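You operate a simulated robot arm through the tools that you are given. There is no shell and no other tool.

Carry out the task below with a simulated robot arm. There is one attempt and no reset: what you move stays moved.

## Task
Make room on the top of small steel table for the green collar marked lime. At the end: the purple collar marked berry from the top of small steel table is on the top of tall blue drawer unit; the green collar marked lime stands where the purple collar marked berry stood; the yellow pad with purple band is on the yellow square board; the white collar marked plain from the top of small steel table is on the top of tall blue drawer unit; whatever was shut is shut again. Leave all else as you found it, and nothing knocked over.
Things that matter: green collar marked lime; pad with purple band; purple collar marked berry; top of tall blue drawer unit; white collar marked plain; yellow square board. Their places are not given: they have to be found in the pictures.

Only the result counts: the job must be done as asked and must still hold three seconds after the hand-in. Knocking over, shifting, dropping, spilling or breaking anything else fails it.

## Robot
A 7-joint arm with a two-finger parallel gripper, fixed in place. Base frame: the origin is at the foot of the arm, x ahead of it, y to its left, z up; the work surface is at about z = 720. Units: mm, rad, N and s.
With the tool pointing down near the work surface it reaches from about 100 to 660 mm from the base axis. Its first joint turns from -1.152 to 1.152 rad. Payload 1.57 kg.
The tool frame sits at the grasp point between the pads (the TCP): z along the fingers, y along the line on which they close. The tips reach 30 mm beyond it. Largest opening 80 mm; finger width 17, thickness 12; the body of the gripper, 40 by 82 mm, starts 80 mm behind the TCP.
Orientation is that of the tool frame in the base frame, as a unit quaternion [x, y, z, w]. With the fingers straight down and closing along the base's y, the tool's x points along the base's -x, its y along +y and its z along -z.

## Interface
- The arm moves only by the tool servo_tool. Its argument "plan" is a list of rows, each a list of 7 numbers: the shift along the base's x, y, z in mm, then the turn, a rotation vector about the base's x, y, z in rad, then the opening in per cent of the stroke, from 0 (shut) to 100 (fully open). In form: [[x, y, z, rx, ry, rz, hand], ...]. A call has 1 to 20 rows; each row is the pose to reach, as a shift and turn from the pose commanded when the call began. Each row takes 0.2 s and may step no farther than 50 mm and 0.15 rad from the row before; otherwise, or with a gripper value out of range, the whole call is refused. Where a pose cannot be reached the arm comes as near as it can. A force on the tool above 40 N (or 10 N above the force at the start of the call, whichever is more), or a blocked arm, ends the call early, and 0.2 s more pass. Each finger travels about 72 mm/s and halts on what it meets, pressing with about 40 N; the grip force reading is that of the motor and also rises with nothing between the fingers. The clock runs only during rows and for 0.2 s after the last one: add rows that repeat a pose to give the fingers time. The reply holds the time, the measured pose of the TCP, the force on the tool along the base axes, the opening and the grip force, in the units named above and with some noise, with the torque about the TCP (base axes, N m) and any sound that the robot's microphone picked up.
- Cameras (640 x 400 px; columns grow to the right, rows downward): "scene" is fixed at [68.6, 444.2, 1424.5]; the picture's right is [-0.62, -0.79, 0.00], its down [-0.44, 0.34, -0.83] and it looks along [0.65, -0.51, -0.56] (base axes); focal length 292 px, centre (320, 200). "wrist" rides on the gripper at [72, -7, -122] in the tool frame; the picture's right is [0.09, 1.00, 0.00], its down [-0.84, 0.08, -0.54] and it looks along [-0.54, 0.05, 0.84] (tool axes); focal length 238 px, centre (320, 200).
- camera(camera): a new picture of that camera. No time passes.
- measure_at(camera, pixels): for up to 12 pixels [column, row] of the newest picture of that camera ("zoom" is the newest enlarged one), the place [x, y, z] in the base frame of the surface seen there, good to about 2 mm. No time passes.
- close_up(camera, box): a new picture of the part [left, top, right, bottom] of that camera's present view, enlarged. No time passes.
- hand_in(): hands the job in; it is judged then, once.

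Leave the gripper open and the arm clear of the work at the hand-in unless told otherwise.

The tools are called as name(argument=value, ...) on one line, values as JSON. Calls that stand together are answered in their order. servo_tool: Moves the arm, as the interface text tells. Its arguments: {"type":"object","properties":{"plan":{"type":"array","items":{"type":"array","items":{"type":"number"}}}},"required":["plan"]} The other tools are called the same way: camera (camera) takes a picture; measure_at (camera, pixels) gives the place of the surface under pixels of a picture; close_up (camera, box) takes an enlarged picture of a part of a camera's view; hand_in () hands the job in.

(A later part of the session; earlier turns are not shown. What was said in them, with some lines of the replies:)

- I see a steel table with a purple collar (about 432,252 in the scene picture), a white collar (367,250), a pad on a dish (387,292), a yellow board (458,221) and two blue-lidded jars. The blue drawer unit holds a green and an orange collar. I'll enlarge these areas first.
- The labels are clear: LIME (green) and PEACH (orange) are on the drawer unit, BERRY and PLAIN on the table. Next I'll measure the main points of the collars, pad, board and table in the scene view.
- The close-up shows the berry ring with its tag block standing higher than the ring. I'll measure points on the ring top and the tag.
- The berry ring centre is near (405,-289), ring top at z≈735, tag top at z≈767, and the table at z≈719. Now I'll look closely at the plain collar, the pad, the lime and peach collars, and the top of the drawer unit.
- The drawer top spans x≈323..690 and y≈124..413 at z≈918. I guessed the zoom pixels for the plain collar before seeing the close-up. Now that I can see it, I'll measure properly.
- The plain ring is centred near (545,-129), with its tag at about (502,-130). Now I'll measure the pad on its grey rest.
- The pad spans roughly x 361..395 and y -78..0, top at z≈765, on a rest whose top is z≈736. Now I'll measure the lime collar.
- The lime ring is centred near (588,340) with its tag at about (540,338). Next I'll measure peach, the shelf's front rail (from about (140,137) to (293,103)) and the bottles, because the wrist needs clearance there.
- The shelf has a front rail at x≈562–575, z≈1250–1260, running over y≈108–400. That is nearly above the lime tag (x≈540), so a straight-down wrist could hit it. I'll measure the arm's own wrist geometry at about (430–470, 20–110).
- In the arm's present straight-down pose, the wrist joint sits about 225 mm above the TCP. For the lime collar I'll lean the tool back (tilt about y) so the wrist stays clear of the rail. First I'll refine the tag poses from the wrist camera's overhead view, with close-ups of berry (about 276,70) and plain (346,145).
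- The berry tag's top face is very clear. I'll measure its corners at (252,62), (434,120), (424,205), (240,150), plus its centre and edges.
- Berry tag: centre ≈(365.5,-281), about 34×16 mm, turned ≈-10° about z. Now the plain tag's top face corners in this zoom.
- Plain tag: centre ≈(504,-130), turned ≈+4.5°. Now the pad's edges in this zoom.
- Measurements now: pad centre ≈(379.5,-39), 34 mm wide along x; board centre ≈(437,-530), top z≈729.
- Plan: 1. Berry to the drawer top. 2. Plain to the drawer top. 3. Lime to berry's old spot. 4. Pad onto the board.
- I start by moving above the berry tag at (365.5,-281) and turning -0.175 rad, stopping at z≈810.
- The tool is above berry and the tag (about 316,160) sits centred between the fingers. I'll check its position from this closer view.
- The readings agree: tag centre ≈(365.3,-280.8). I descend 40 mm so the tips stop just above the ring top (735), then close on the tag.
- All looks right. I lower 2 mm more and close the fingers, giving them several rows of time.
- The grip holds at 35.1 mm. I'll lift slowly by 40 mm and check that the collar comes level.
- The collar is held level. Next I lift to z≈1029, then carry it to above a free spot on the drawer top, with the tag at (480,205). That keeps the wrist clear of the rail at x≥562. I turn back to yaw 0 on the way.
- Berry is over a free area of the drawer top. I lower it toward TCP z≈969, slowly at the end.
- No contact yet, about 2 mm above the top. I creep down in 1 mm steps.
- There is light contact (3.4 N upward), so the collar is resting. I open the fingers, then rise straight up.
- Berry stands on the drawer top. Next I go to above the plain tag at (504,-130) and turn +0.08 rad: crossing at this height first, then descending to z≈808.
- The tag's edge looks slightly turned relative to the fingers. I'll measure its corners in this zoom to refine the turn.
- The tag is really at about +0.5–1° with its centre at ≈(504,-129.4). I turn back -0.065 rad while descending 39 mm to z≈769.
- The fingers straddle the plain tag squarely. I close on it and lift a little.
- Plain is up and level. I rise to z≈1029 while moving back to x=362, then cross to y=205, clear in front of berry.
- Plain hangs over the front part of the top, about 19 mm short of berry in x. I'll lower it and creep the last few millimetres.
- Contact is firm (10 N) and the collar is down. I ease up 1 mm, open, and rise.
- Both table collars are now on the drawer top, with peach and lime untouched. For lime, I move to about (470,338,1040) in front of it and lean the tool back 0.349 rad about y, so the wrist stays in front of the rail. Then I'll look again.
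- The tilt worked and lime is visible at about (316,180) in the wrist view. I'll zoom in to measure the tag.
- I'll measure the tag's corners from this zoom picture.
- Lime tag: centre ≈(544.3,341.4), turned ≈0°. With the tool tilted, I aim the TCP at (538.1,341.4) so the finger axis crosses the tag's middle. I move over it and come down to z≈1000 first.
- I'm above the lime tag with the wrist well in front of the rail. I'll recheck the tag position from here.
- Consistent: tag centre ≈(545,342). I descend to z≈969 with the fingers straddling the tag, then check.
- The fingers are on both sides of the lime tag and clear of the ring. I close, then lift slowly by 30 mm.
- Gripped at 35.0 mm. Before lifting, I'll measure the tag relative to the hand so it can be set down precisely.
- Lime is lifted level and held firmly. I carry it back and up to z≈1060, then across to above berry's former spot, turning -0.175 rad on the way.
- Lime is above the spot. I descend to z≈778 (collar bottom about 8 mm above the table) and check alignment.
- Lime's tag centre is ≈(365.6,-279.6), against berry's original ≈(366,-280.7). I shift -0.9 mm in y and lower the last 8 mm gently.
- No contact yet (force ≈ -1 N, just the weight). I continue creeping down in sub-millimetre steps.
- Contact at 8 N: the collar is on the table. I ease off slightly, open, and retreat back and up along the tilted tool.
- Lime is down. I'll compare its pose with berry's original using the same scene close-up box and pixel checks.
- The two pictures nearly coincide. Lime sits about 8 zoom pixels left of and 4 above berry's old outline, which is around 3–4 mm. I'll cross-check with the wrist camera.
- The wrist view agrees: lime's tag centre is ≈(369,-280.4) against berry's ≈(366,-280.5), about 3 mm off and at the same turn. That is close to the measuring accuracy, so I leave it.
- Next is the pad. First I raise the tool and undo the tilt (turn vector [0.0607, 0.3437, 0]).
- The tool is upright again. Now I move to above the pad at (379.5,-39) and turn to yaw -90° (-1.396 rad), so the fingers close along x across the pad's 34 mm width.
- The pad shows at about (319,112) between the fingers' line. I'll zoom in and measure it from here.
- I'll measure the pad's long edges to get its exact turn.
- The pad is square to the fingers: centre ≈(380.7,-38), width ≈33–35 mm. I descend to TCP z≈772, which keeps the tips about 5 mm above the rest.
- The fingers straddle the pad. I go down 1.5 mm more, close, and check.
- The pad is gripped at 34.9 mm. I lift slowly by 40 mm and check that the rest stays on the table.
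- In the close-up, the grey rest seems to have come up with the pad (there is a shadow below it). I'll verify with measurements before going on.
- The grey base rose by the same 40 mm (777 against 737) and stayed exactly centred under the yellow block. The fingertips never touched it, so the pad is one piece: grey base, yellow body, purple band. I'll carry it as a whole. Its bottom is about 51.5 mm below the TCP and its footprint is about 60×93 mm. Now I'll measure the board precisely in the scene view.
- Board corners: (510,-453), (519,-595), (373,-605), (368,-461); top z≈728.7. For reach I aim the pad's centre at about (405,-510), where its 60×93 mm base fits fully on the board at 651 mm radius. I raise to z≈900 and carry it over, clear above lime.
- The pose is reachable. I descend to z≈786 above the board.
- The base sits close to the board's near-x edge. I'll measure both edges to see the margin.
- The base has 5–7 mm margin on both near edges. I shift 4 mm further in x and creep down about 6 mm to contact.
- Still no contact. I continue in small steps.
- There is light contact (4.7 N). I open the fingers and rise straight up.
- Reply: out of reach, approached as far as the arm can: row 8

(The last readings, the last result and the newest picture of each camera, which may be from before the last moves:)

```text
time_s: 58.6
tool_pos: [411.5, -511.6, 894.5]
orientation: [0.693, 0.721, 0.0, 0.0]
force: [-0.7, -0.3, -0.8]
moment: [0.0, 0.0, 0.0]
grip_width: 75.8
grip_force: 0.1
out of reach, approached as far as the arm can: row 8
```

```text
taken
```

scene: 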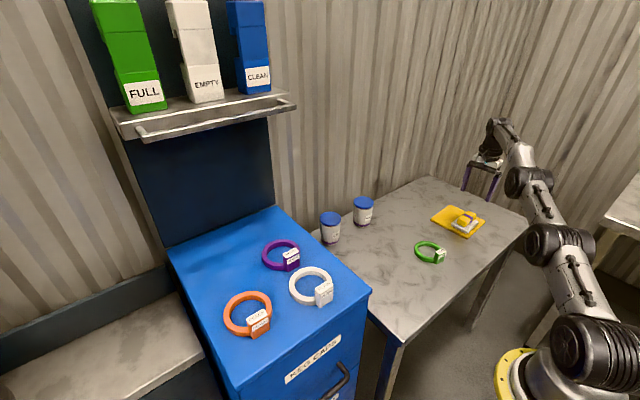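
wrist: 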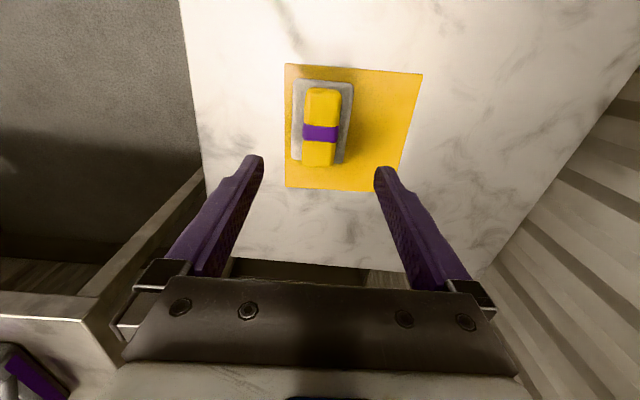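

The pad rests on the board, well inside its edges. I move the arm back and up, clear of the work, and then inspect everything.

servo_tool(plan=[[-6, 25, 10, 0, 0, 0, 95], [-10, 50, 40, 0, 0, 0, 95], [-13, 80, 70, 0, 0, 0, 95], [-16, 110, 100, 0, 0, 0, 95], [-19, 140, 130, 0, 0, 0, 95], [-21, 170, 160, 0, 0, 0, 95], [-22, 200, 190, 0, 0, 0, 95], [-22, 200, 190, 0, 0, 0, 95]])

camera(camera="scene")

close_up(camera="scene", box=[310, 180, 510, 320])

close_up(camera="scene", box=[160, 200, 380, 400])

```text
time_s: 60.4
tool_pos: [389.7, -311.9, 1084.6]
orientation: [0.693, 0.721, 0.0, 0.001]
force: [1.2, -0.3, 0.2]
moment: [0.02, 0.04, -0.02]
grip_width: 76.3
grip_force: 0.1
```

```text
taken
```

scene: 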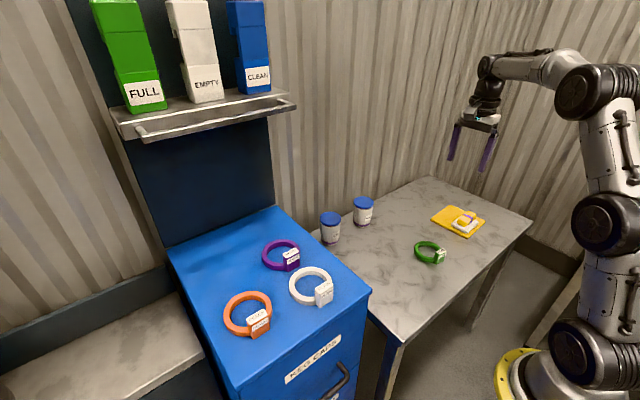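

```text
2.86 times, centred on (410, 250) of scene
```

zoom: 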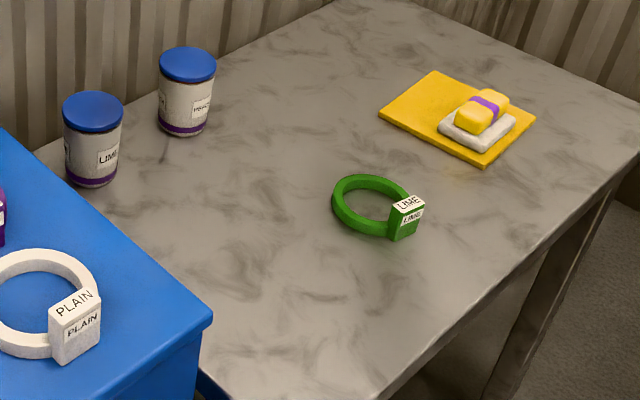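

```text
2.00 times, centred on (270, 300) of scene
```

zoom: 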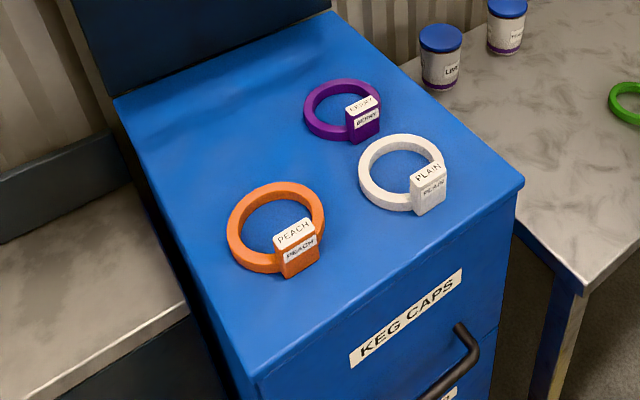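

Everything is as asked:
- Berry and plain lie flat on the drawer top.
- Lime is where berry stood.
- The pad is on the yellow board.
- Peach, the jars, the bottles and the drawers look unchanged in these pictures.

The gripper is open and the arm is clear, so I hand in.

hand_in()

```text
The job is handed in.
```

The job is done and handed in; the hand-in reply gave no verdict, so I can only report what the final pictures showed.

- **Berry and plain:** both collars lie flat on top of the tall blue drawer unit, clear of each other and of the peach collar.
- **Lime:** it stands where berry stood, at the same angle. It measured about 3 mm off in x, close to the measuring accuracy of about 2 mm, so I left it.
- **Pad:** it rests fully on the yellow board, near the board's edge closest to the arm because of reach. Its grey base came up with it. I took the two as one piece, because the base stayed centred under the yellow part and the fingers never touched it.
- **Everything else:** the peach collar, jars and bottles look untouched in the pictures. I opened nothing, so the drawers are still shut.

The gripper is open and the arm is clear of the work.
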